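You operate a simulated robot arm through the tools that you are given. There is no shell and no other tool.

The job below is to be done with a simulated robot arm. You get a single attempt, and the scene is never put back.

Task
Latch the leaking lid, pump to 0.8 bar, set the valve to hold, then stop the pump.
Fine: the dial goes to 0.8.

The check looks at the end state, three seconds after you hand in, the way a careful person would. Anything else that was tipped, shoved, dropped, spilled or broken makes it a failure. A push-on lid holds only when it is set on centred and level and pressed home; a screw cap is set on level and turned clockwise until tight.

Robot
A 7-joint arm with a fingered hand, fixed in place. Base frame: the origin is at the foot of the arm, x ahead of it, y to its left, z up. Readings come in m, rad, newtons and seconds.
With the tool pointing down near the work surface it reaches from about 0.2 to 0.8 m from the base axis. Its first joint turns from -2.897 to 2.897 rad. Payload 4.9 kg.
The tool frame sits at the grasp point between the pads (the TCP): z along the fingers, y along the line on which they close. The tips reach 0.032 m beyond it. The gripper opens to 0.192 m. The gripper's body begins 0.089 m behind the TCP. The gripper is a hand of 3 fingers: y runs from the thumb to the fingers, the wrist lies at [0, 0, -0.267] in the tool frame.
Orientation is that of the tool frame in the base frame, as a unit quaternion [w, x, y, z]. With the fingers straight down and closing along the base's y, the tool's x points along the base's -x, its y along +y and its z along -z.

Tools
- The arm moves only by the tool drive_tool. Its argument "moves" is text: rows parted by semicolons, each of 6 numbers parted by spaces: the shift along the tool's x, y, z in m, then the turn, a rotation vector about the tool's x, y, z in rad. In form: dx dy dz ax ay az; .... A call has 1 to 20 rows; each row is the pose to reach, as a shift and turn from the pose commanded when the call began, along the tool's axes at that moment. A row lasts 0.2 s, in which the tool goes at most 0.05 m and 0.15 rad; a call with a longer step from one row to the next is refused whole. Where a pose cannot be reached the arm comes as near as it can. A force on the tool above 40 N (or 10 N above the force at the start of the call, whichever is more), or a blocked arm, ends the call early, and 0.2 s more pass. In this call time passes only in rows, and 0.2 s behind the last. It gives the time, the measured TCP pose, the force on the tool (base axes), the opening and the grip force at its end, in the units of the frame above (readings bear some noise), with the torque about the TCP (base axes, N m) and any sound that the robot's microphone picked up, and new pictures: "views" is both (left out), scene, wrist or none.
- Cameras (640 x 400 px; columns grow to the right, rows downward): "scene" is fixed at [0.2183, -0.6523, 1.5969]; the picture's right is [0.85, -0.52, 0.00], its down [-0.30, -0.49, -0.82] and it looks along [0.43, 0.70, -0.58] (base axes); focal length 348 px, centre (320, 200). "wrist" rides on the gripper at [0.08, -0.046, -0.113] in the tool frame; the picture's right is [0.50, 0.87, 0.00], its down [-0.67, 0.39, -0.63] and it looks along [-0.55, 0.32, 0.78] (tool axes); focal length 226 px, centre (320, 200). There is no depth. A picture from a camera that has moved, and an enlarged one, comes with that camera's place and axes in the base frame and with its lens.
- finger_targets(finger1, finger2, thumb_bend): sets how far each is bent, from 0 (flat) to 100 (curled in); at 30 the hand is open as for a grip, at 70 the pads meet at the TCP. One left out holds its place. A second passes; each finger stops where it meets its share of the squeeze, and holds until it gets a number again. It is the only way to open and close the hand. It gives what a move gives, with no picture; readings hold the bend of each and the force on the fingers (four entries, about 0 where the hand has none), thumb and palm.
- zoom(camera, box): a new picture of the part [left, top, right, bottom] of that camera's present view, enlarged. No time passes.
- close_job(): hands the job in; it is judged then, once.

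Places have to be worked out from the pictures, the camera data and where the tool is seen. Open the gripper and draw the arm clear of the work before you hand the job in, unless the task says otherwise.

The tools are called after "Request:" as name(argument=value, ...) on one line, values as JSON. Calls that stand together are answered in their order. drive_tool: Moves the arm, as the interface text tells. Its arguments: {"type":"object","properties":{"moves":{"type":"string"},"views":{"type":"string","enum":["both","scene","wrist","none"]}},"required":["moves"]} The other tools are called the same way: finger_targets (finger1, finger2, thumb_bend) moves the fingers one by one; zoom (camera, box) takes an enlarged picture of a part of a camera's view; close_job () hands the job in.

At the start:

```text
clock: 0.0
position: [0.462, 0.2962, 1.2407]
tool_rot: [0.0, 0.0, 1.0, 0.0]
wrist_force: [0.1, 0.2, -0.1]
ft_torque: [0.01, 0.02, -0.02]
width: 0.192
gripper_force: 0.0
shape: jaw
bend: [30.0, 30.0, 30.0]
finger forces: [0.0, 0.1, 0.0, 0.0, 0.0, 0.1]
```

scene: 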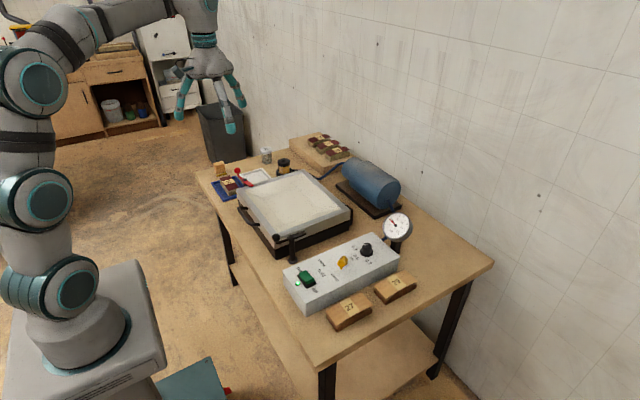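
wrist: 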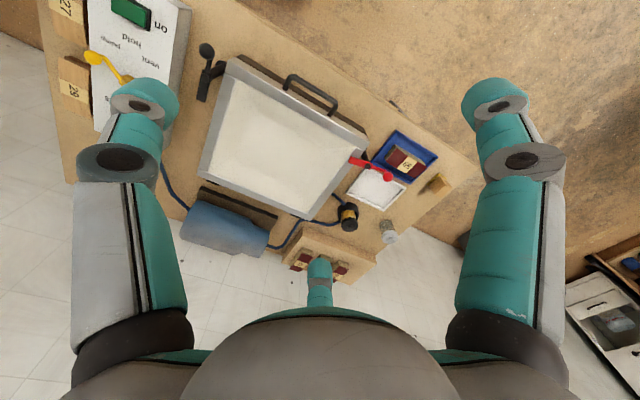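

I'll look closer at the control box, lid and gauge before moving anything.

Request:
zoom(camera="scene", box=[260, 200, 440, 330])

Request:
zoom(camera="scene", box=[200, 130, 370, 260])

Request:
zoom(camera="wrist", box=[40, 0, 280, 150])

Request:
zoom(camera="wrist", box=[180, 20, 460, 280])

```text
3.08 times, centred on (350, 265) of scene
camera zoom: at [0.2183, -0.6523, 1.5969], right [0.85, -0.52, 0.0], down [-0.3, -0.49, -0.82], along [0.43, 0.7, -0.58], focal length 1071 px, centre (228, 0)
```

zoom: 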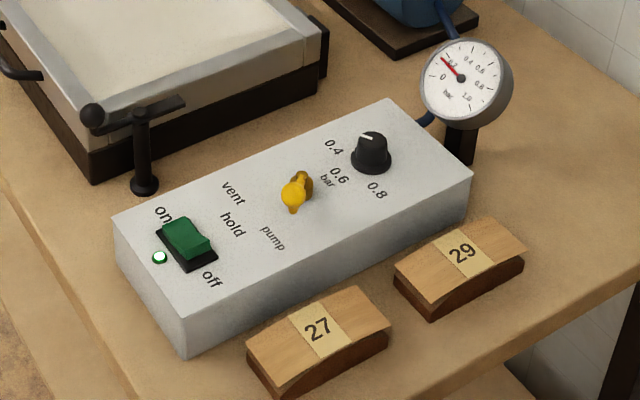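

```text
3.08 times, centred on (285, 195) of scene
camera zoom: at [0.2183, -0.6523, 1.5969], right [0.85, -0.52, 0.0], down [-0.3, -0.49, -0.82], along [0.43, 0.7, -0.58], focal length 1071 px, centre (428, 215)
```

zoom: 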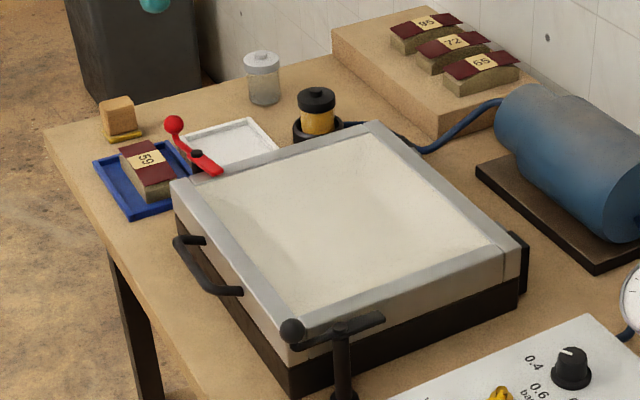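

```text
2.67 times, centred on (160, 75) of wrist
camera zoom: at [0.3816, 0.2494, 1.356], right [-0.5, 0.87, 0.0], down [0.67, 0.39, 0.63], along [0.55, 0.32, -0.78], focal length 603 px, centre (747, 533)
```

zoom: 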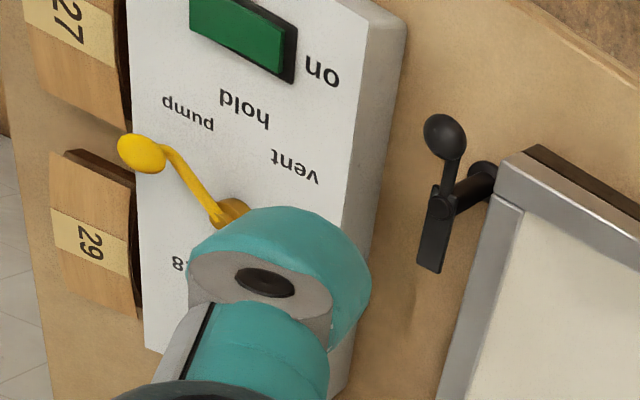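

```text
1.54 times, centred on (320, 150) of wrist
camera zoom: at [0.3816, 0.2494, 1.356], right [-0.5, 0.87, 0.0], down [0.67, 0.39, 0.63], along [0.55, 0.32, -0.78], focal length 348 px, centre (320, 277)
```

zoom: 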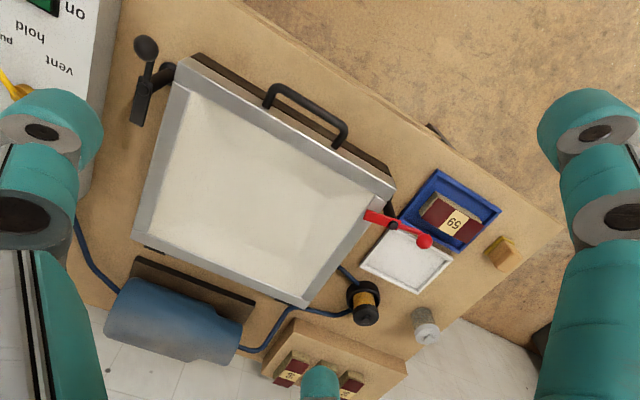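

The black swing latch by the control box looks unlatched: its clamp arm points along +x, and I place its ball at about (0.525, 0.102, 0.886) and its post at (0.577, 0.099). The valve is on "pump" and the dial is on 0.4. I'll pinch the fingers into a compact poker and move above the latch for a closer look.

Request:
finger_targets(finger1=70, finger2=70, thumb_bend=70)

Request:
drive_tool(moves="-0.01 -0.023 0.027 0 0 0; -0.02 -0.046 0.054 0 0 0; -0.03 -0.069 0.081 0 0 0; -0.04 -0.092 0.108 0 0 0; -0.05 -0.115 0.135 0 0 0; -0.06 -0.138 0.162 0 0 0; -0.066 -0.161 0.19 0 0 0", views="both")

```text
clock: 1.0
position: [0.4621, 0.2956, 1.242]
tool_rot: [-0.001, 0.0, 1.0, 0.0]
wrist_force: [-0.7, -0.4, 0.7]
ft_torque: [0.0, 0.02, 0.01]
width: 0.0034
gripper_force: 0.1
shape: fingers
bend: [69.0, 69.0, 70.0]
finger forces: [0.0, 0.0, 0.0, 0.0, 0.0, 0.1]
```

```text
clock: 2.6
position: [0.5289, 0.1359, 1.051]
tool_rot: [0.0, -0.001, 1.0, 0.001]
wrist_force: [0.2, -1.0, 0.3]
ft_torque: [-0.01, -0.03, -0.02]
width: 0.0034
gripper_force: 0.1
shape: fingers
bend: [69.0, 69.0, 70.0]
finger forces: [0.0, 0.1, 0.1, 0.0, 0.0, 0.0]
camera wrist: at [0.4477, 0.0896, 1.1662], right [-0.5, 0.87, 0.0], down [0.67, 0.39, 0.63], along [0.55, 0.32, -0.78], focal length 226 px, centre (320, 200)
```

scene: 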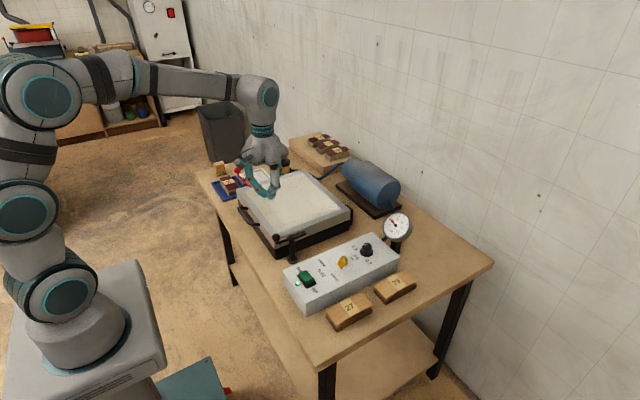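
wrist: 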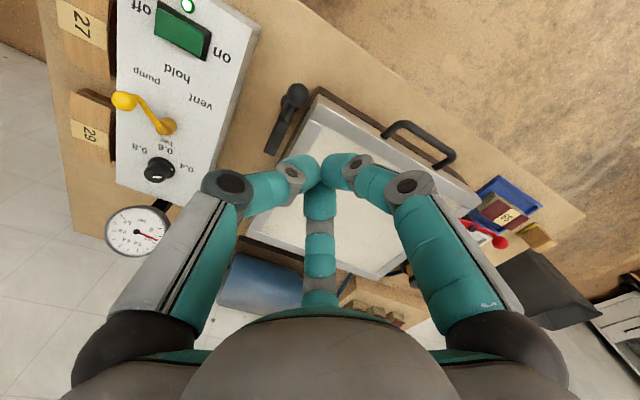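

The three fingers meet at the TCP. I'll zoom in on the control box and the latch from here.

Request:
zoom(camera="wrist", box=[60, 0, 260, 130])

Request:
zoom(camera="wrist", box=[90, 70, 250, 270])

Request:
zoom(camera="wrist", box=[230, 60, 390, 180])

Request:
zoom(camera="wrist", box=[400, 130, 560, 270])

Request:
zoom(camera="scene", box=[240, 190, 340, 270])

Request:
zoom(camera="scene", box=[360, 200, 420, 260])

```text
3.08 times, centred on (160, 65) of wrist
camera zoom: at [0.4477, 0.0896, 1.1662], right [-0.5, 0.87, 0.0], down [0.67, 0.39, 0.63], along [0.55, 0.32, -0.78], focal length 696 px, centre (812, 615)
```

zoom: 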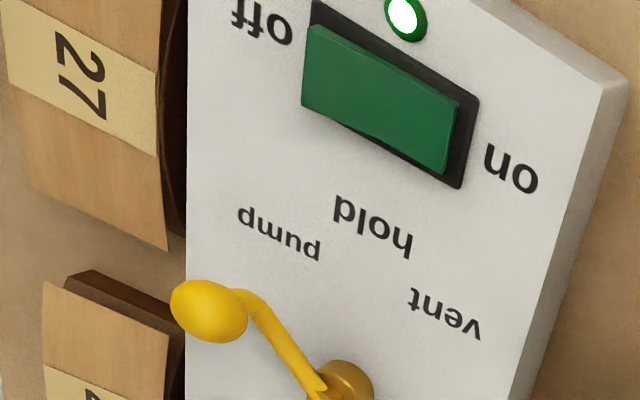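

```text
2.00 times, centred on (170, 170) of wrist
camera zoom: at [0.4477, 0.0896, 1.1662], right [-0.5, 0.87, 0.0], down [0.67, 0.39, 0.63], along [0.55, 0.32, -0.78], focal length 452 px, centre (620, 260)
```

zoom: 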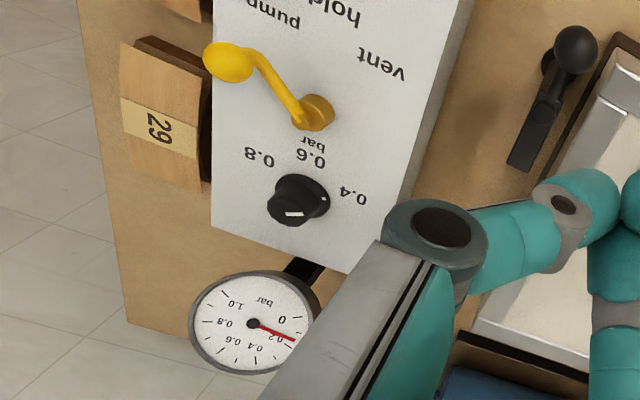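

```text
3.33 times, centred on (310, 120) of wrist
camera zoom: at [0.4477, 0.0896, 1.1662], right [-0.5, 0.87, 0.0], down [0.67, 0.39, 0.63], along [0.55, 0.32, -0.78], focal length 754 px, centre (353, 467)
```

zoom: 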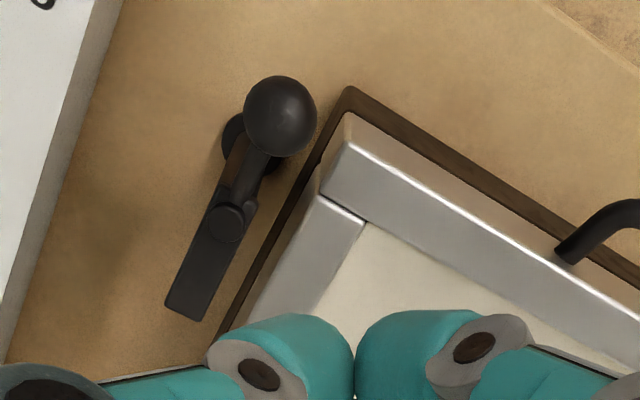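

```text
2.86 times, centred on (480, 200) of wrist
camera zoom: at [0.4477, 0.0896, 1.1662], right [-0.5, 0.87, 0.0], down [0.67, 0.39, 0.63], along [0.55, 0.32, -0.78], focal length 646 px, centre (-137, 200)
```

zoom: 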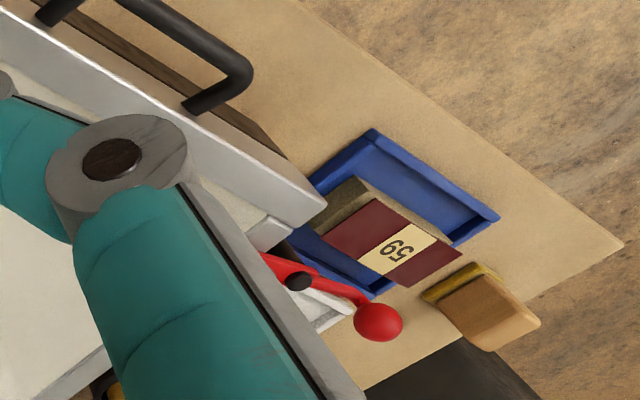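

```text
5.00 times, centred on (290, 230) of scene
camera zoom: at [0.2183, -0.6523, 1.5969], right [0.85, -0.52, 0.0], down [-0.3, -0.49, -0.82], along [0.43, 0.7, -0.58], focal length 1740 px, centre (470, 50)
```

zoom: 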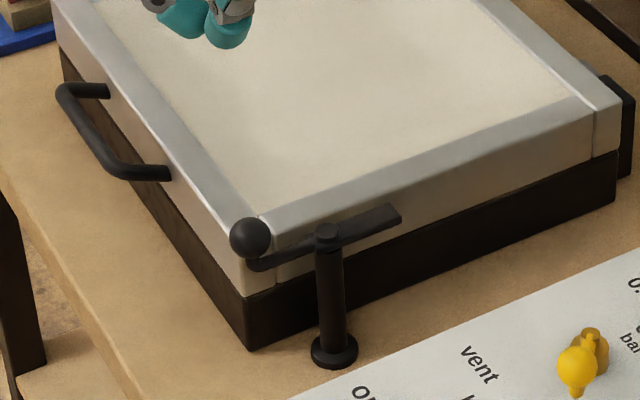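

```text
6.67 times, centred on (390, 230) of scene
camera zoom: at [0.2183, -0.6523, 1.5969], right [0.85, -0.52, 0.0], down [-0.3, -0.49, -0.82], along [0.43, 0.7, -0.58], focal length 2320 px, centre (-147, 0)
```

zoom: 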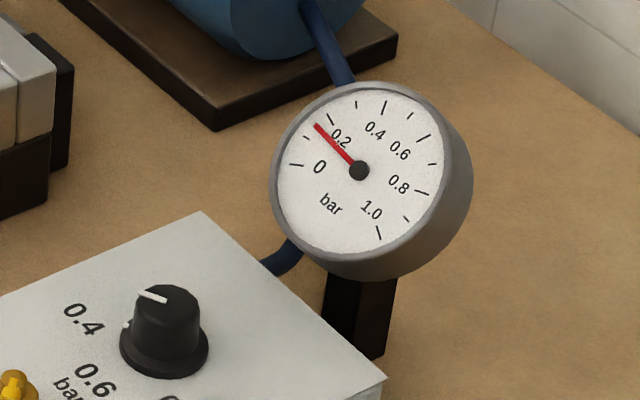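

The black latch's bar lies along +x, with the ball standing on its near end and the post at (0.577, 0.104). The lid edge is at y≈0.133, so the bar must swing about 90° counter-clockwise to reach over it. I'll bring the pinched fingertips down to the -x/+y side of the ball, stopping above it first to check.

Request:
drive_tool(moves="0.012 -0.003 0.033 0 0 0; 0.024 -0.007 0.066 0 0 0; 0.036 -0.010 0.10 0 0 0", views="both")

Request:
zoom(camera="wrist", box=[220, 80, 420, 240])

Request:
zoom(camera="scene", box=[240, 170, 340, 260])

```text
clock: 3.4
position: [0.4918, 0.1247, 0.9516]
tool_rot: [0.0, 0.0, 1.0, 0.0]
wrist_force: [0.0, 0.4, 0.4]
ft_torque: [-0.02, 0.03, 0.0]
width: 0.0033
gripper_force: 0.0
shape: fingers
bend: [69.0, 69.0, 70.0]
finger forces: [0.1, 0.0, 0.0, 0.0, 0.0, 0.0]
camera wrist: at [0.4114, 0.0789, 1.0658], right [-0.5, 0.87, 0.0], down [0.67, 0.39, 0.63], along [0.55, 0.32, -0.77], focal length 226 px, centre (320, 200)
```

scene: 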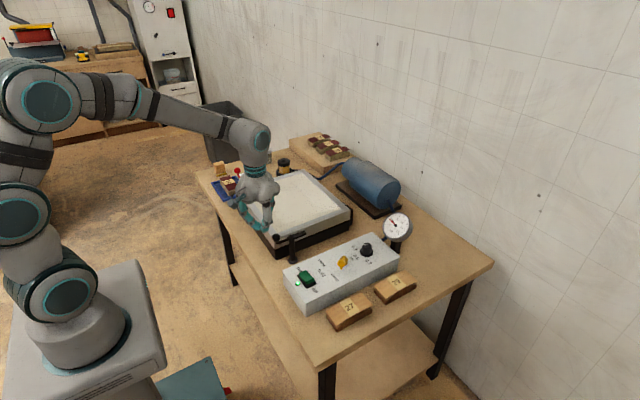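
wrist: 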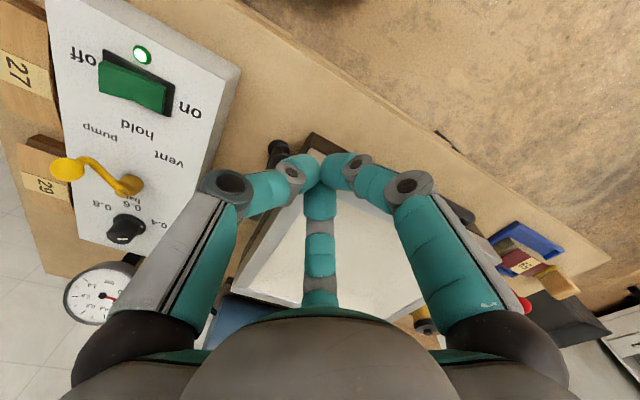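

```text
2.50 times, centred on (320, 160) of wrist
camera zoom: at [0.4114, 0.0789, 1.0658], right [-0.5, 0.87, 0.0], down [0.67, 0.39, 0.63], along [0.55, 0.32, -0.77], focal length 565 px, centre (320, 300)
```

zoom: 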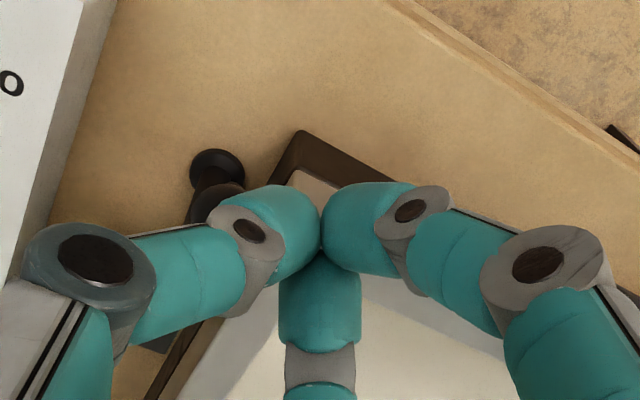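

```text
4.44 times, centred on (290, 215) of scene
camera zoom: at [0.2183, -0.6523, 1.5969], right [0.85, -0.52, 0.0], down [-0.3, -0.49, -0.82], along [0.43, 0.7, -0.58], focal length 1547 px, centre (453, 133)
```

zoom: 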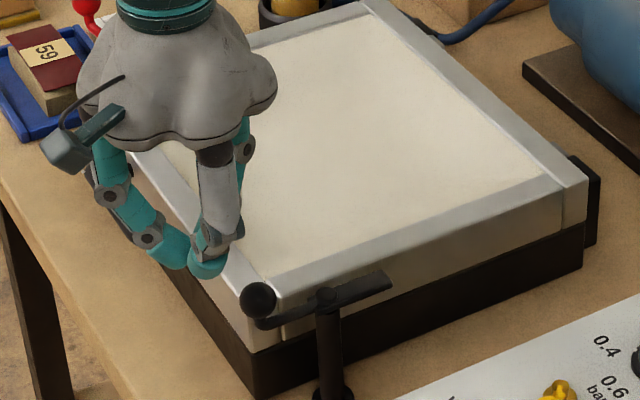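

The tips are about 3 cm from the ball, which sits in the gap between the thumb and finger 1. I'll descend about 43 mm so the tips reach ball height.

Request:
drive_tool(moves="0 0 0.015 0 0 0; 0 0 0.03 0 0 0; 0 0 0.043 0 0 0", views="both")

Request:
zoom(camera="scene", box=[240, 190, 320, 260])

Request:
zoom(camera="wrist", box=[220, 80, 420, 240])

```text
clock: 4.2
position: [0.4922, 0.1247, 0.9079]
tool_rot: [0.0, 0.0, 1.0, 0.001]
wrist_force: [0.5, -0.1, -0.6]
ft_torque: [0.0, 0.0, -0.02]
width: 0.0033
gripper_force: 0.1
shape: fingers
bend: [69.0, 69.0, 70.0]
finger forces: [0.0, 0.1, 0.0, 0.0, 0.1, 0.0]
camera wrist: at [0.4117, 0.0788, 1.0222], right [-0.5, 0.87, 0.0], down [0.67, 0.39, 0.63], along [0.55, 0.32, -0.78], focal length 226 px, centre (320, 200)
```

scene: 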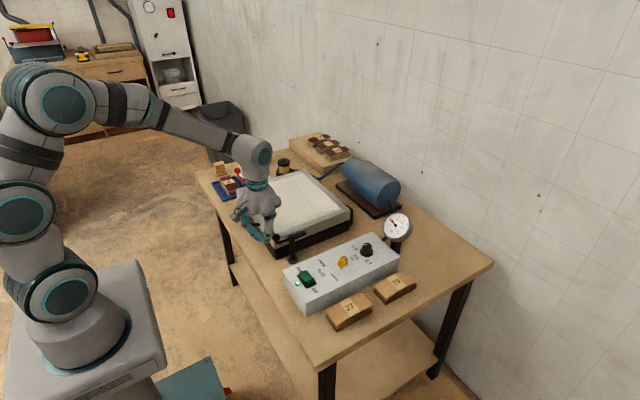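
wrist: 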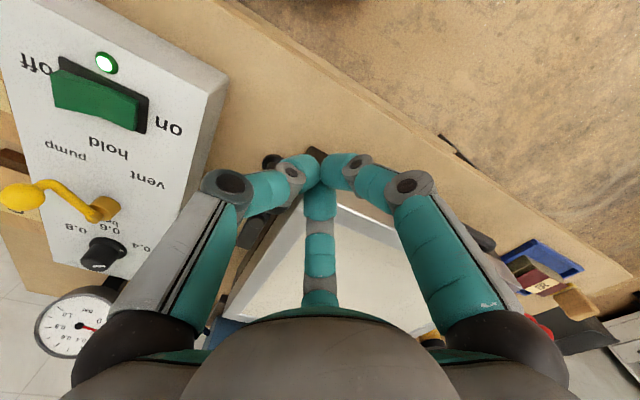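

```text
5.71 times, centred on (280, 225) of scene
camera zoom: at [0.2183, -0.6523, 1.5969], right [0.85, -0.52, 0.0], down [-0.3, -0.49, -0.82], along [0.43, 0.7, -0.58], focal length 1989 px, centre (549, 57)
```

zoom: 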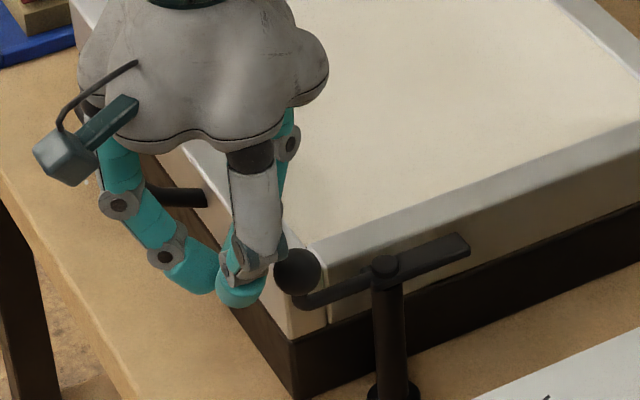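

```text
2.50 times, centred on (320, 160) of wrist
camera zoom: at [0.4117, 0.0788, 1.0222], right [-0.5, 0.87, 0.0], down [0.67, 0.39, 0.63], along [0.55, 0.32, -0.78], focal length 565 px, centre (320, 300)
```

zoom: 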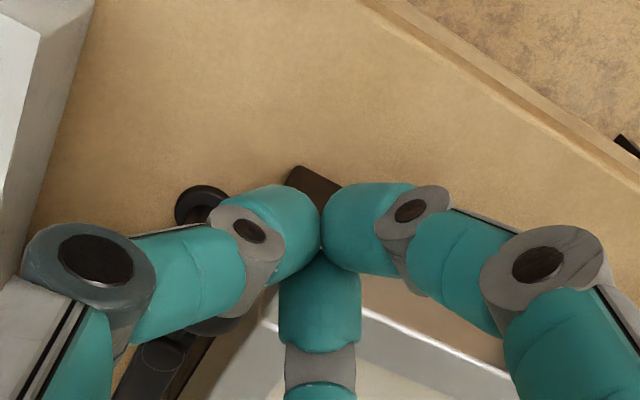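

The tips are now level with the ball. I'll push the ball along the first half of its arc around the post, from 180° to about 220°.

Request:
drive_tool(moves="-0.0072 -0.0071 0 0 0 0; -0.0080 -0.0165 0 0 0 0; -0.0105 -0.0256 0 0 0 0; -0.0144 -0.0341 0 0 0 0; -0.0198 -0.0418 0 0 0 0", views="both")

Request:
zoom(camera="scene", box=[240, 190, 320, 260])

Request:
zoom(camera="wrist", box=[220, 80, 420, 240])

```text
clock: 5.4
position: [0.5112, 0.0831, 0.9083]
tool_rot: [-0.001, 0.0, 1.0, 0.0]
wrist_force: [-1.2, -0.2, -0.1]
ft_torque: [0.02, 0.0, 0.01]
width: 0.0035
gripper_force: 0.4
shape: fingers
bend: [69.0, 70.0, 70.0]
finger forces: [0.1, 0.0, 0.0, 0.0, 1.0, 0.1]
camera wrist: at [0.4311, 0.0368, 1.0231], right [-0.5, 0.87, 0.0], down [0.67, 0.39, 0.63], along [0.55, 0.32, -0.78], focal length 226 px, centre (320, 200)
```

scene: 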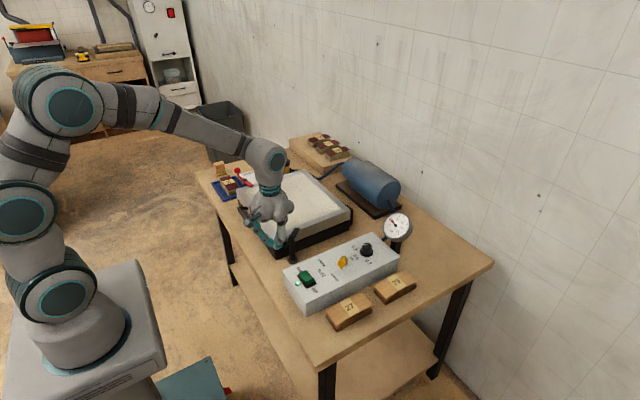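
wrist: 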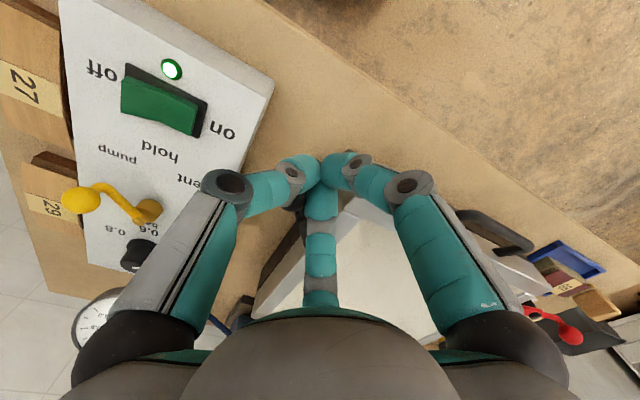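

```text
5.71 times, centred on (280, 225) of scene
camera zoom: at [0.2183, -0.6523, 1.5969], right [0.85, -0.52, 0.0], down [-0.3, -0.49, -0.82], along [0.43, 0.7, -0.58], focal length 1989 px, centre (549, 57)
```

zoom: 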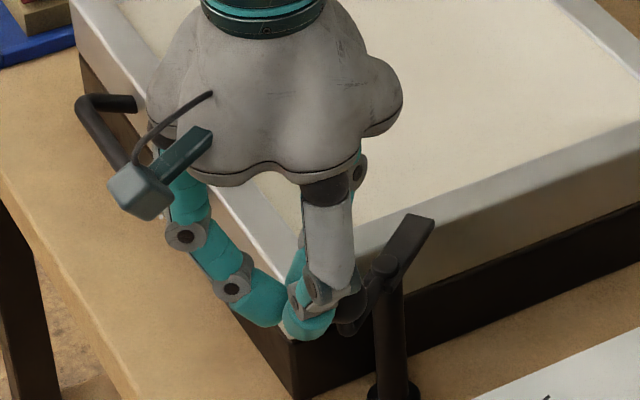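

```text
2.50 times, centred on (320, 160) of wrist
camera zoom: at [0.4311, 0.0368, 1.0231], right [-0.5, 0.87, 0.0], down [0.67, 0.39, 0.63], along [0.55, 0.32, -0.78], focal length 565 px, centre (320, 300)
```

zoom: 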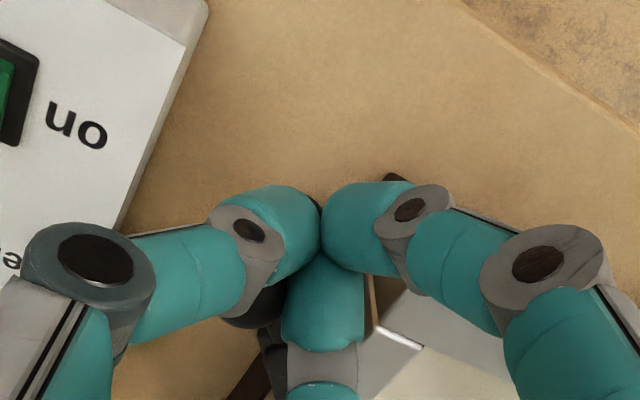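

The latch turns with only about 1 N, and the clamp arm is swinging toward the lid. I'll continue the arc to about 270°, so the ball is at -y and the clamp arm points at +y.

Request:
drive_tool(moves="-0.0067 -0.0067 0 0 0 0; -0.0144 -0.0121 0 0 0 0; -0.0229 -0.0160 0 0 0 0; -0.032 -0.0185 0 0 0 0; -0.0414 -0.0193 0 0 0 0", views="both")

Request:
zoom(camera="scene", box=[240, 190, 340, 260])

Request:
zoom(camera="wrist", box=[220, 80, 420, 240])

Request:
zoom(camera="scene", box=[360, 200, 420, 260])

```text
clock: 6.8
position: [0.5463, 0.0613, 0.9043]
tool_rot: [-0.01, 0.001, 1.0, 0.0]
wrist_force: [-15.1, 1.6, 9.5]
ft_torque: [-0.08, 0.22, -0.13]
width: 0.0025
gripper_force: 9.7
shape: fingers
bend: [69.0, 70.0, 70.0]
finger forces: [0.0, 3.6, 0.0, 0.1, 16.2, 0.1]
stopped in row 5: the force on the tool passed its limit at 42 N (the readings are from after the stop); the commanded pose is now the measured one
camera wrist: at [0.4682, 0.0167, 1.0212], right [-0.5, 0.87, 0.01], down [0.68, 0.39, 0.62], along [0.53, 0.31, -0.79], focal length 226 px, centre (320, 200)
```

scene: 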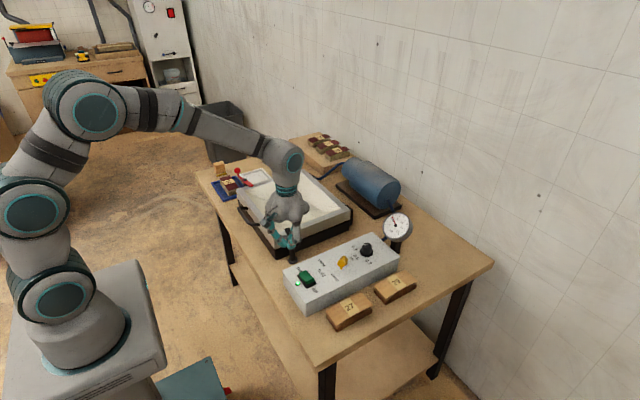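
wrist: 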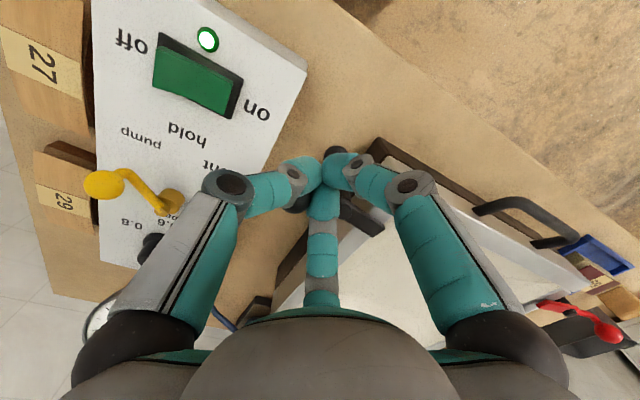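

```text
5.71 times, centred on (290, 225) of scene
camera zoom: at [0.2183, -0.6523, 1.5969], right [0.85, -0.52, 0.0], down [-0.3, -0.49, -0.82], along [0.43, 0.7, -0.58], focal length 1989 px, centre (491, 57)
```

zoom: 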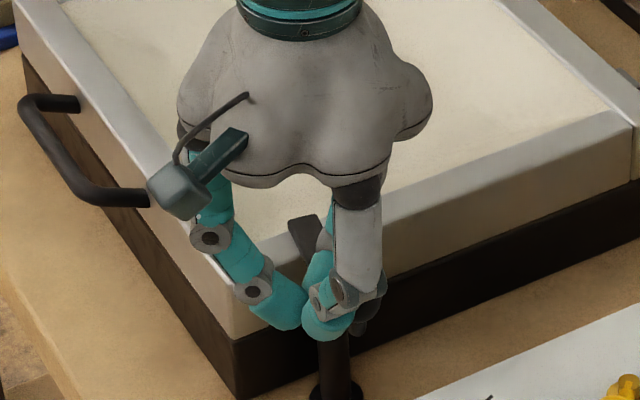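

```text
2.50 times, centred on (320, 160) of wrist
camera zoom: at [0.4682, 0.0167, 1.0212], right [-0.5, 0.87, 0.01], down [0.68, 0.39, 0.62], along [0.53, 0.31, -0.79], focal length 565 px, centre (320, 300)
```

zoom: 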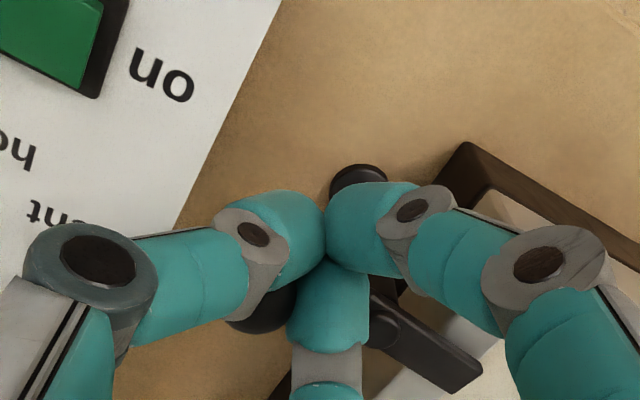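

```text
6.67 times, centred on (390, 230) of scene
camera zoom: at [0.2183, -0.6523, 1.5969], right [0.85, -0.52, 0.0], down [-0.3, -0.49, -0.82], along [0.43, 0.7, -0.58], focal length 2320 px, centre (-147, 0)
```

zoom: 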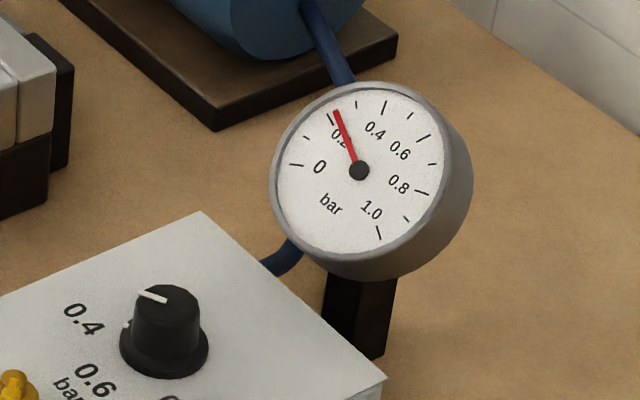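

The gauge has risen past 0.2, and the clamp arm lies over the lid at its stop. I'll back away from the ball and lift to check the latch.

Request:
drive_tool(moves="0.006 0.004 0 0 0 0; 0.015 0.008 0 0 0 0; 0.016 0.008 -0.04 0 0 0; 0.016 0.008 -0.08 0 0 0; 0.016 0.008 -0.12 0 0 0", views="both")

Request:
zoom(camera="scene", box=[240, 190, 340, 260])

Request:
zoom(camera="wrist", box=[220, 80, 420, 240])

Request:
zoom(camera="scene", box=[360, 200, 420, 260])

```text
clock: 8.0
position: [0.5329, 0.0705, 1.0258]
tool_rot: [-0.009, 0.0, 1.0, -0.001]
wrist_force: [0.4, 0.1, -0.3]
ft_torque: [-0.01, 0.02, 0.01]
width: 0.0032
gripper_force: 0.1
shape: fingers
bend: [69.0, 70.0, 70.0]
finger forces: [0.0, 0.0, 0.0, 0.1, 0.0, 0.1]
camera wrist: at [0.4546, 0.025, 1.141], right [-0.5, 0.87, 0.01], down [0.68, 0.39, 0.62], along [0.53, 0.31, -0.79], focal length 226 px, centre (320, 200)
```

scene: 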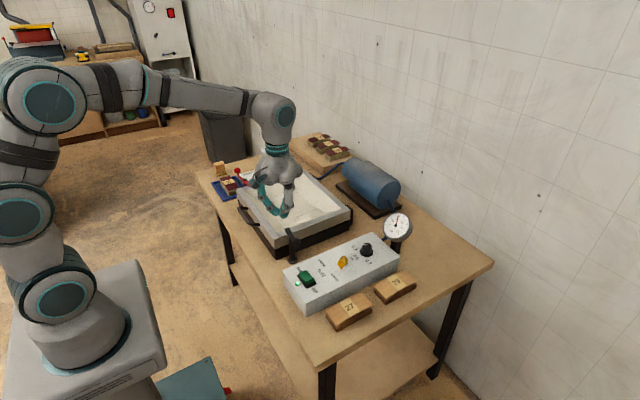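
wrist: 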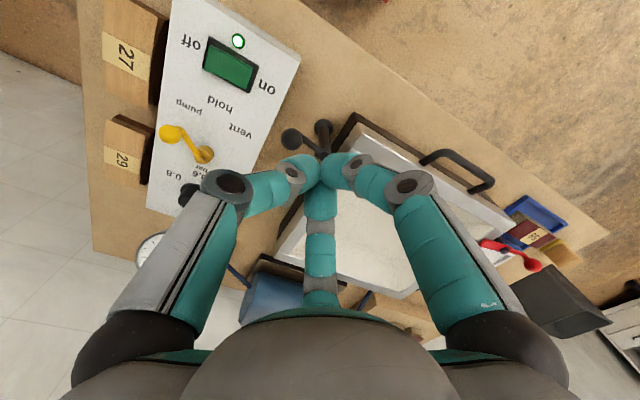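

```text
5.71 times, centred on (290, 225) of scene
camera zoom: at [0.2183, -0.6523, 1.5969], right [0.85, -0.52, 0.0], down [-0.3, -0.49, -0.82], along [0.43, 0.7, -0.58], focal length 1989 px, centre (491, 57)
```

zoom: 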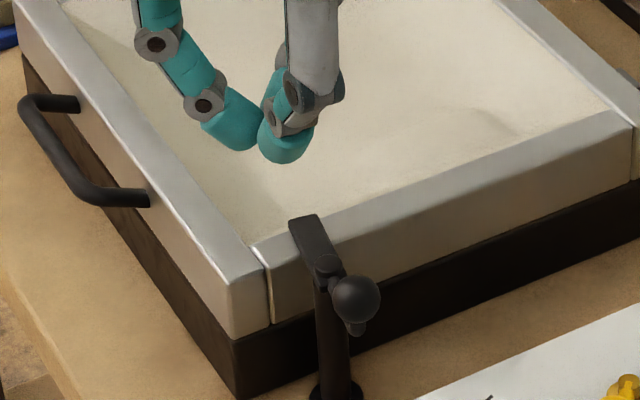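

```text
2.50 times, centred on (320, 160) of wrist
camera zoom: at [0.4546, 0.025, 1.141], right [-0.5, 0.87, 0.01], down [0.68, 0.39, 0.62], along [0.53, 0.31, -0.79], focal length 565 px, centre (320, 300)
```

zoom: 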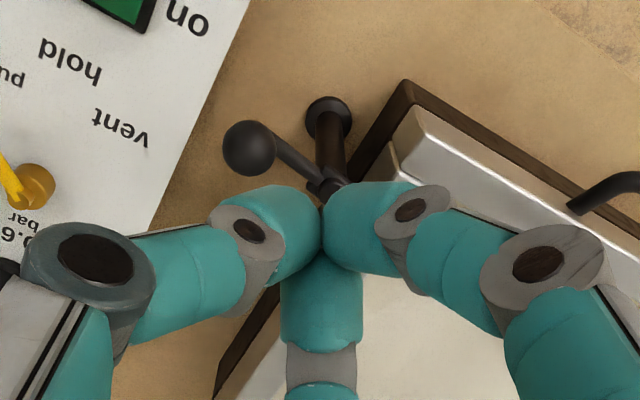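

```text
6.67 times, centred on (390, 230) of scene
camera zoom: at [0.2183, -0.6523, 1.5969], right [0.85, -0.52, 0.0], down [-0.3, -0.49, -0.82], along [0.43, 0.7, -0.58], focal length 2320 px, centre (-147, 0)
```

zoom: 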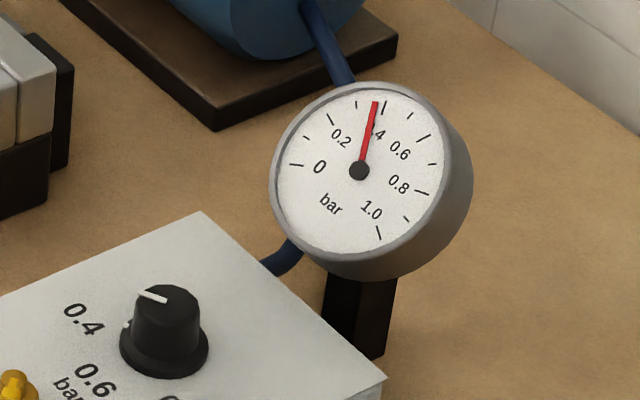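

The black latch is now across the lid edge and the gauge has climbed to about 0.37, so the lid is sealed. Next is the dial knob, at about (0.764, -0.045) with its top near z 0.852. I'll open the fingers partway and move above it with the tilt levelled.

Request:
finger_targets(finger1=54, finger2=54, thumb_bend=54)

Request:
drive_tool(moves="-0.033 -0.0165 0.011 0 -0.018 0; -0.066 -0.033 0.021 0 -0.018 0; -0.099 -0.0495 0.032 0 -0.018 0; -0.132 -0.066 0.043 0 -0.018 0; -0.165 -0.0825 0.053 0 -0.018 0; -0.198 -0.099 0.06 0 -0.018 0; -0.231 -0.1155 0.06 0 -0.018 0", views="both")

Request:
zoom(camera="wrist", box=[220, 120, 420, 260])

Request:
zoom(camera="scene", box=[320, 160, 440, 290])

```text
clock: 9.0
position: [0.5342, 0.0704, 1.0255]
tool_rot: [-0.008, 0.0, 1.0, -0.001]
wrist_force: [0.4, -0.5, 0.1]
ft_torque: [-0.02, 0.01, 0.01]
width: 0.0668
gripper_force: 0.1
shape: fingers
bend: [54.0, 54.0, 54.0]
finger forces: [0.1, 0.0, 0.0, 0.1, 0.1, 0.0]
```

```text
clock: 10.6
position: [0.7641, -0.0456, 0.9626]
tool_rot: [0.002, 0.0, 1.0, -0.001]
wrist_force: [0.3, -0.3, 1.3]
ft_torque: [0.0, 0.05, -0.02]
width: 0.0668
gripper_force: 0.1
shape: fingers
bend: [54.0, 54.0, 54.0]
finger forces: [0.1, 0.0, 0.1, 0.0, 0.0, 0.1]
camera wrist: at [0.6824, -0.0918, 1.077], right [-0.5, 0.87, 0.0], down [0.67, 0.39, 0.63], along [0.55, 0.31, -0.77], focal length 226 px, centre (320, 200)
```

scene: 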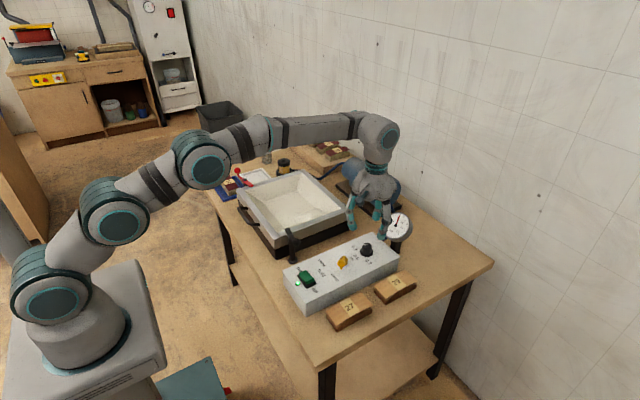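
wrist: 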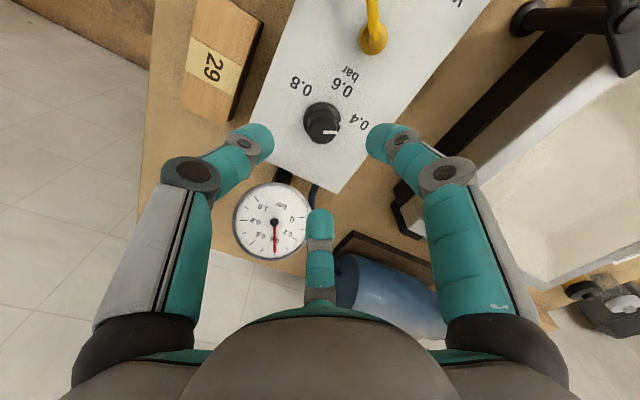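

```text
2.86 times, centred on (320, 190) of wrist
camera zoom: at [0.6824, -0.0918, 1.077], right [-0.5, 0.87, 0.0], down [0.67, 0.39, 0.63], along [0.55, 0.31, -0.77], focal length 646 px, centre (320, 229)
```

zoom: 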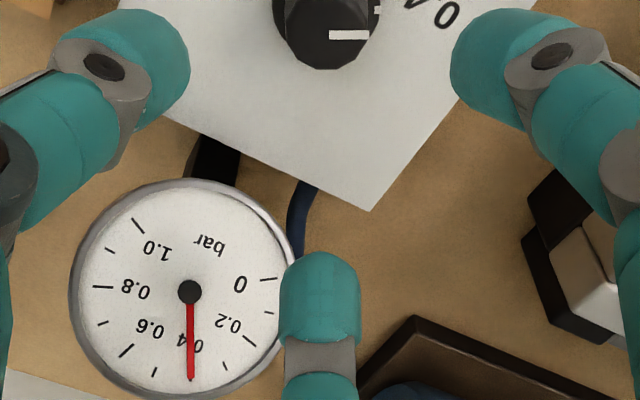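

```text
3.08 times, centred on (380, 225) of scene
camera zoom: at [0.2183, -0.6523, 1.5969], right [0.85, -0.52, 0.0], down [-0.3, -0.49, -0.82], along [0.43, 0.7, -0.58], focal length 1071 px, centre (135, 123)
```

zoom: 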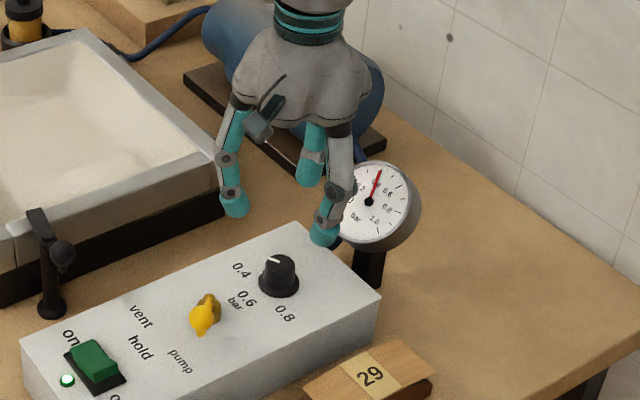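

The lid's membrane has been drawn down and the gauge sits at 0.4, as the dial was set. I'll zoom on the knob to pin down its centre and pointer.

Request:
zoom(camera="wrist", box=[270, 60, 390, 160])

Request:
zoom(camera="scene", box=[340, 225, 400, 275])

```text
4.00 times, centred on (330, 110) of wrist
camera zoom: at [0.6824, -0.0918, 1.077], right [-0.5, 0.87, 0.0], down [0.67, 0.39, 0.63], along [0.55, 0.31, -0.77], focal length 904 px, centre (280, 560)
```

zoom: 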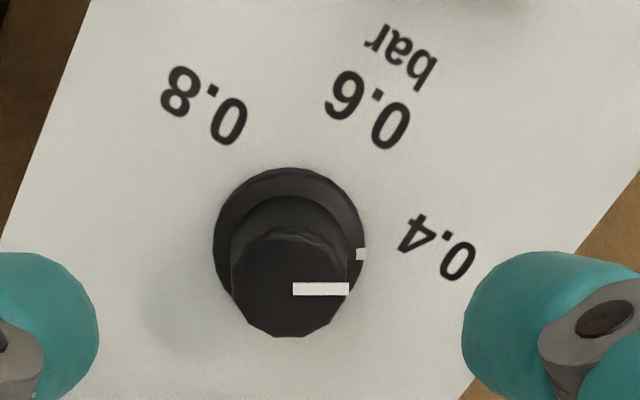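

```text
8.00 times, centred on (370, 250) of scene
camera zoom: at [0.2183, -0.6523, 1.5969], right [0.85, -0.52, 0.0], down [-0.3, -0.49, -0.82], along [0.43, 0.7, -0.58], focal length 2785 px, centre (-80, -200)
```

zoom: 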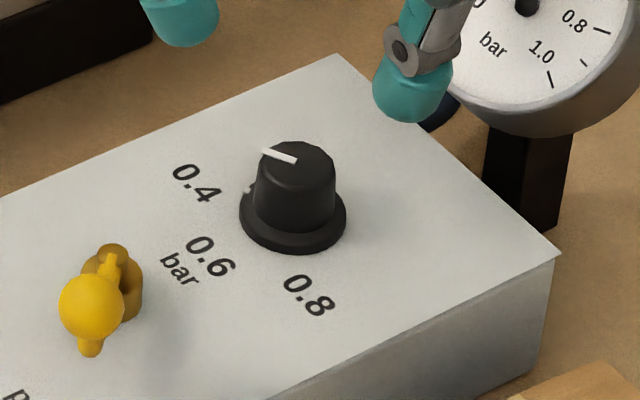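

Combining views puts the knob axis near (0.762, -0.043), its top at about z 0.848, and the pointer aimed at 0.4. I'll descend to just above it to check the centring.

Request:
drive_tool(moves="0.001 0.001 0.02 0 0 0; 0.002 0.0026 0.04 0 0 0; 0.002 0.0026 0.0576 0 0 0", views="both")

Request:
zoom(camera="wrist", box=[240, 90, 400, 215])

Request:
zoom(camera="scene", box=[340, 200, 420, 265])

```text
clock: 11.4
position: [0.7612, -0.0419, 0.9052]
tool_rot: [0.002, 0.001, 1.0, -0.001]
wrist_force: [0.0, -0.2, -0.6]
ft_torque: [0.01, -0.01, 0.01]
width: 0.0668
gripper_force: 0.1
shape: fingers
bend: [54.0, 54.0, 54.0]
finger forces: [0.0, 0.0, 0.0, 0.0, 0.0, 0.0]
camera wrist: at [0.6811, -0.0884, 1.0185], right [-0.5, 0.87, 0.0], down [0.67, 0.39, 0.63], along [0.55, 0.31, -0.77], focal length 226 px, centre (320, 200)
```

scene: 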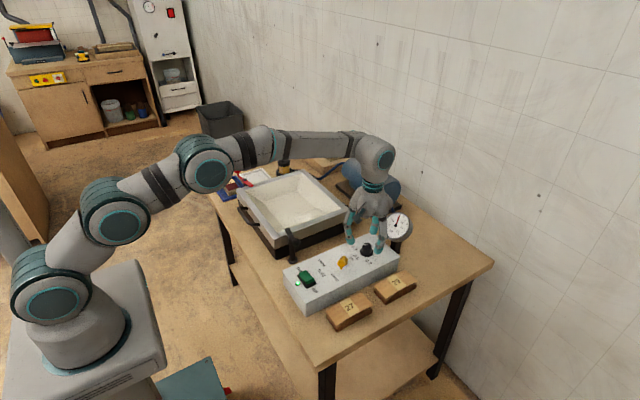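
wrist: 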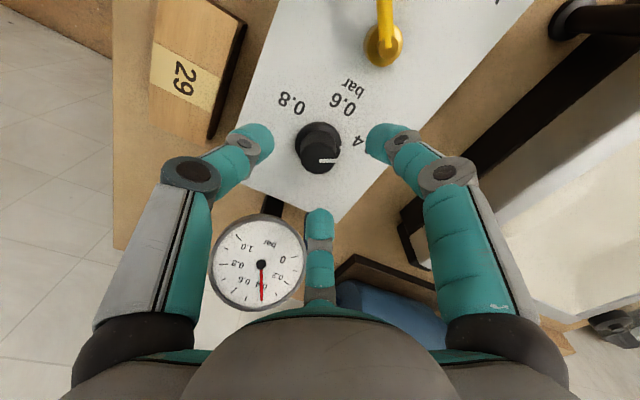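

```text
3.20 times, centred on (320, 152) of wrist
camera zoom: at [0.6811, -0.0884, 1.0185], right [-0.5, 0.87, 0.0], down [0.67, 0.39, 0.63], along [0.55, 0.31, -0.77], focal length 723 px, centre (320, 352)
```

zoom: 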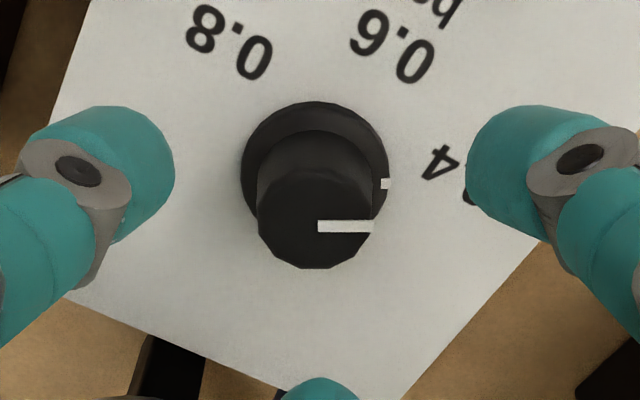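

```text
6.15 times, centred on (380, 232) of scene
camera zoom: at [0.2183, -0.6523, 1.5969], right [0.85, -0.52, 0.0], down [-0.3, -0.49, -0.82], along [0.43, 0.7, -0.58], focal length 2142 px, centre (-49, 0)
```

zoom: 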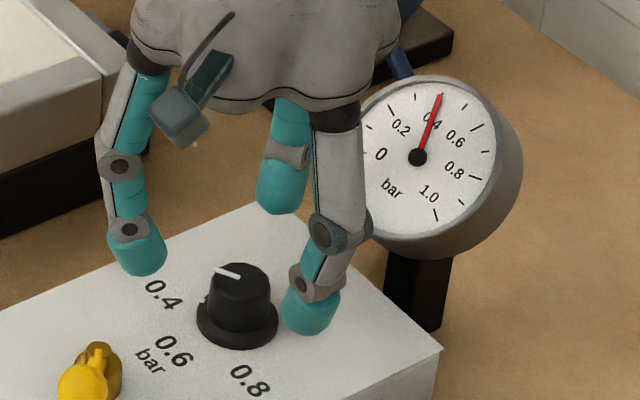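

The knob appears centred under the hand to within about 3 mm, and it stands about 28 mm above the panel. I'll descend so the tips surround it, watching the force; the finger bends on closing will show any remaining offset.

Request:
drive_tool(moves="0.001 -0.001 0.015 0 0 0; 0.001 -0.001 0.028 0 0 0; 0.001 -0.001 0.037 0 0 0", views="both")

Request:
zoom(camera="wrist", box=[240, 90, 400, 215])

Request:
zoom(camera="scene", box=[340, 200, 420, 265])

```text
clock: 12.2
position: [0.762, -0.0446, 0.8675]
tool_rot: [0.002, -0.001, 1.0, -0.001]
wrist_force: [-0.1, -0.4, 0.5]
ft_torque: [0.01, 0.09, -0.01]
width: 0.0671
gripper_force: 0.3
shape: fingers
bend: [54.0, 54.0, 54.0]
finger forces: [0.7, 0.0, 0.1, 0.1, 0.0, 0.0]
camera wrist: at [0.6804, -0.0892, 0.9819], right [-0.5, 0.87, 0.0], down [0.67, 0.39, 0.63], along [0.55, 0.31, -0.77], focal length 226 px, centre (320, 200)
```

scene: 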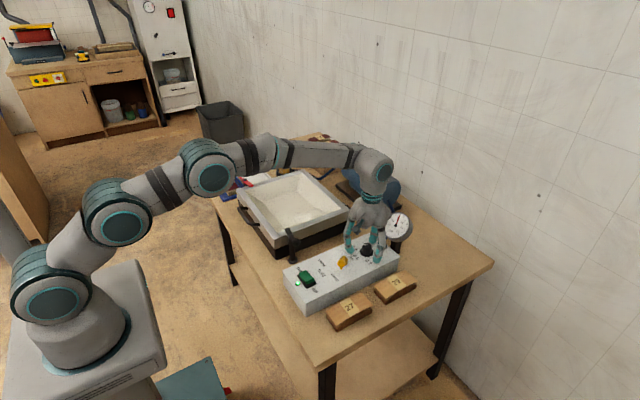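
wrist: 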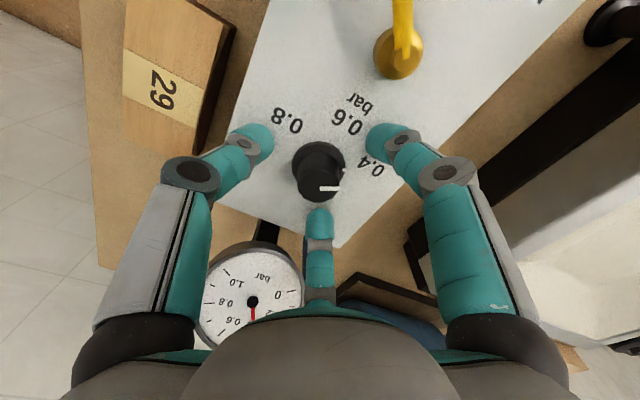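

```text
3.20 times, centred on (320, 152) of wrist
camera zoom: at [0.6804, -0.0892, 0.9819], right [-0.5, 0.87, 0.0], down [0.67, 0.39, 0.63], along [0.55, 0.31, -0.77], focal length 723 px, centre (320, 352)
```

zoom: 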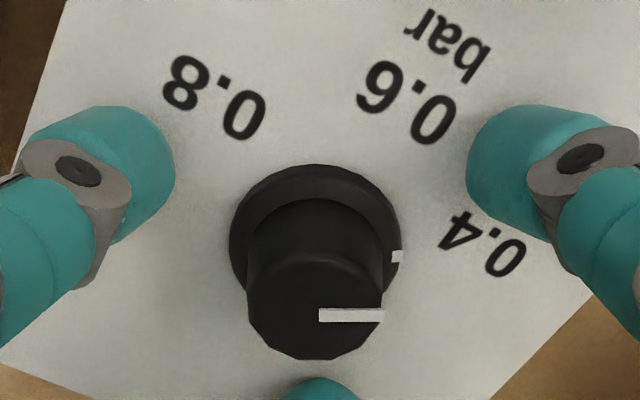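

```text
6.15 times, centred on (380, 232) of scene
camera zoom: at [0.2183, -0.6523, 1.5969], right [0.85, -0.52, 0.0], down [-0.3, -0.49, -0.82], along [0.43, 0.7, -0.58], focal length 2142 px, centre (-49, 0)
```

zoom: 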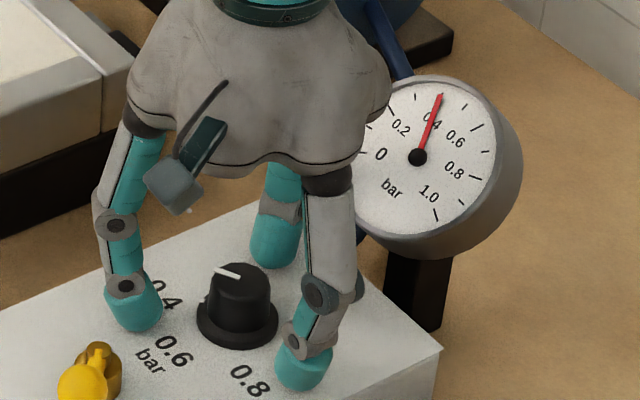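

Finger 1 is lightly touching the panel (0.7 N) because the opened tips reach lower than the pinched ones. I'll raise 8 mm, shift 3 mm toward the base to centre on the knob, then close gently.

Request:
drive_tool(moves="0.001 0 -0.006 0 0 0; 0.003 -0.001 -0.008 0 0 0", views="none")

Request:
finger_targets(finger1=60, finger2=60, thumb_bend=60)

Request:
zoom(camera="wrist", box=[240, 90, 400, 215])

Request:
zoom(camera="scene", box=[340, 200, 420, 265])

```text
clock: 12.8
position: [0.7583, -0.0451, 0.8746]
tool_rot: [0.001, 0.0, 1.0, -0.001]
wrist_force: [-0.2, 0.1, -0.3]
ft_torque: [-0.02, -0.01, -0.04]
width: 0.0669
gripper_force: 0.1
shape: fingers
bend: [54.0, 54.0, 54.0]
finger forces: [0.0, 0.0, 0.0, 0.0, 0.0, 0.0]
```

```text
clock: 13.8
position: [0.7578, -0.0443, 0.8762]
tool_rot: [0.002, 0.0, 1.0, -0.001]
wrist_force: [-0.4, -0.8, -0.1]
ft_torque: [0.01, -0.05, 0.02]
width: 0.0423
gripper_force: 0.0
shape: fingers
bend: [60.0, 60.0, 60.0]
finger forces: [0.1, 0.0, 0.0, 0.0, 0.0, 0.1]
```

```text
3.20 times, centred on (320, 152) of wrist
camera zoom: at [0.6775, -0.0904, 0.9898], right [-0.5, 0.87, 0.0], down [0.67, 0.39, 0.63], along [0.55, 0.31, -0.77], focal length 723 px, centre (320, 352)
```

zoom: 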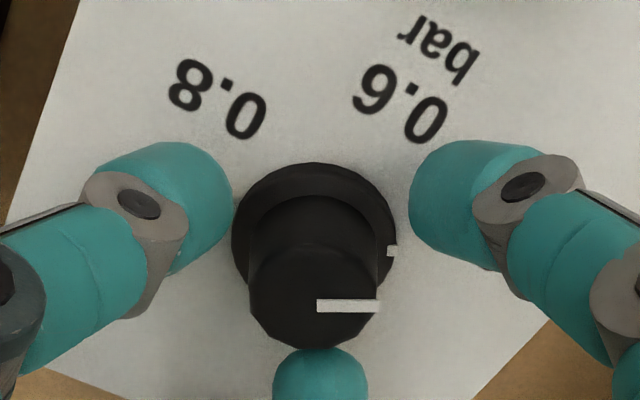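

```text
6.15 times, centred on (380, 232) of scene
camera zoom: at [0.2183, -0.6523, 1.5969], right [0.85, -0.52, 0.0], down [-0.3, -0.49, -0.82], along [0.43, 0.7, -0.58], focal length 2142 px, centre (-49, 0)
```

zoom: 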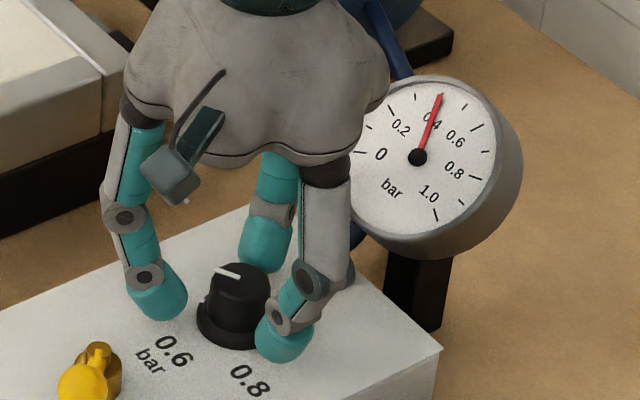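

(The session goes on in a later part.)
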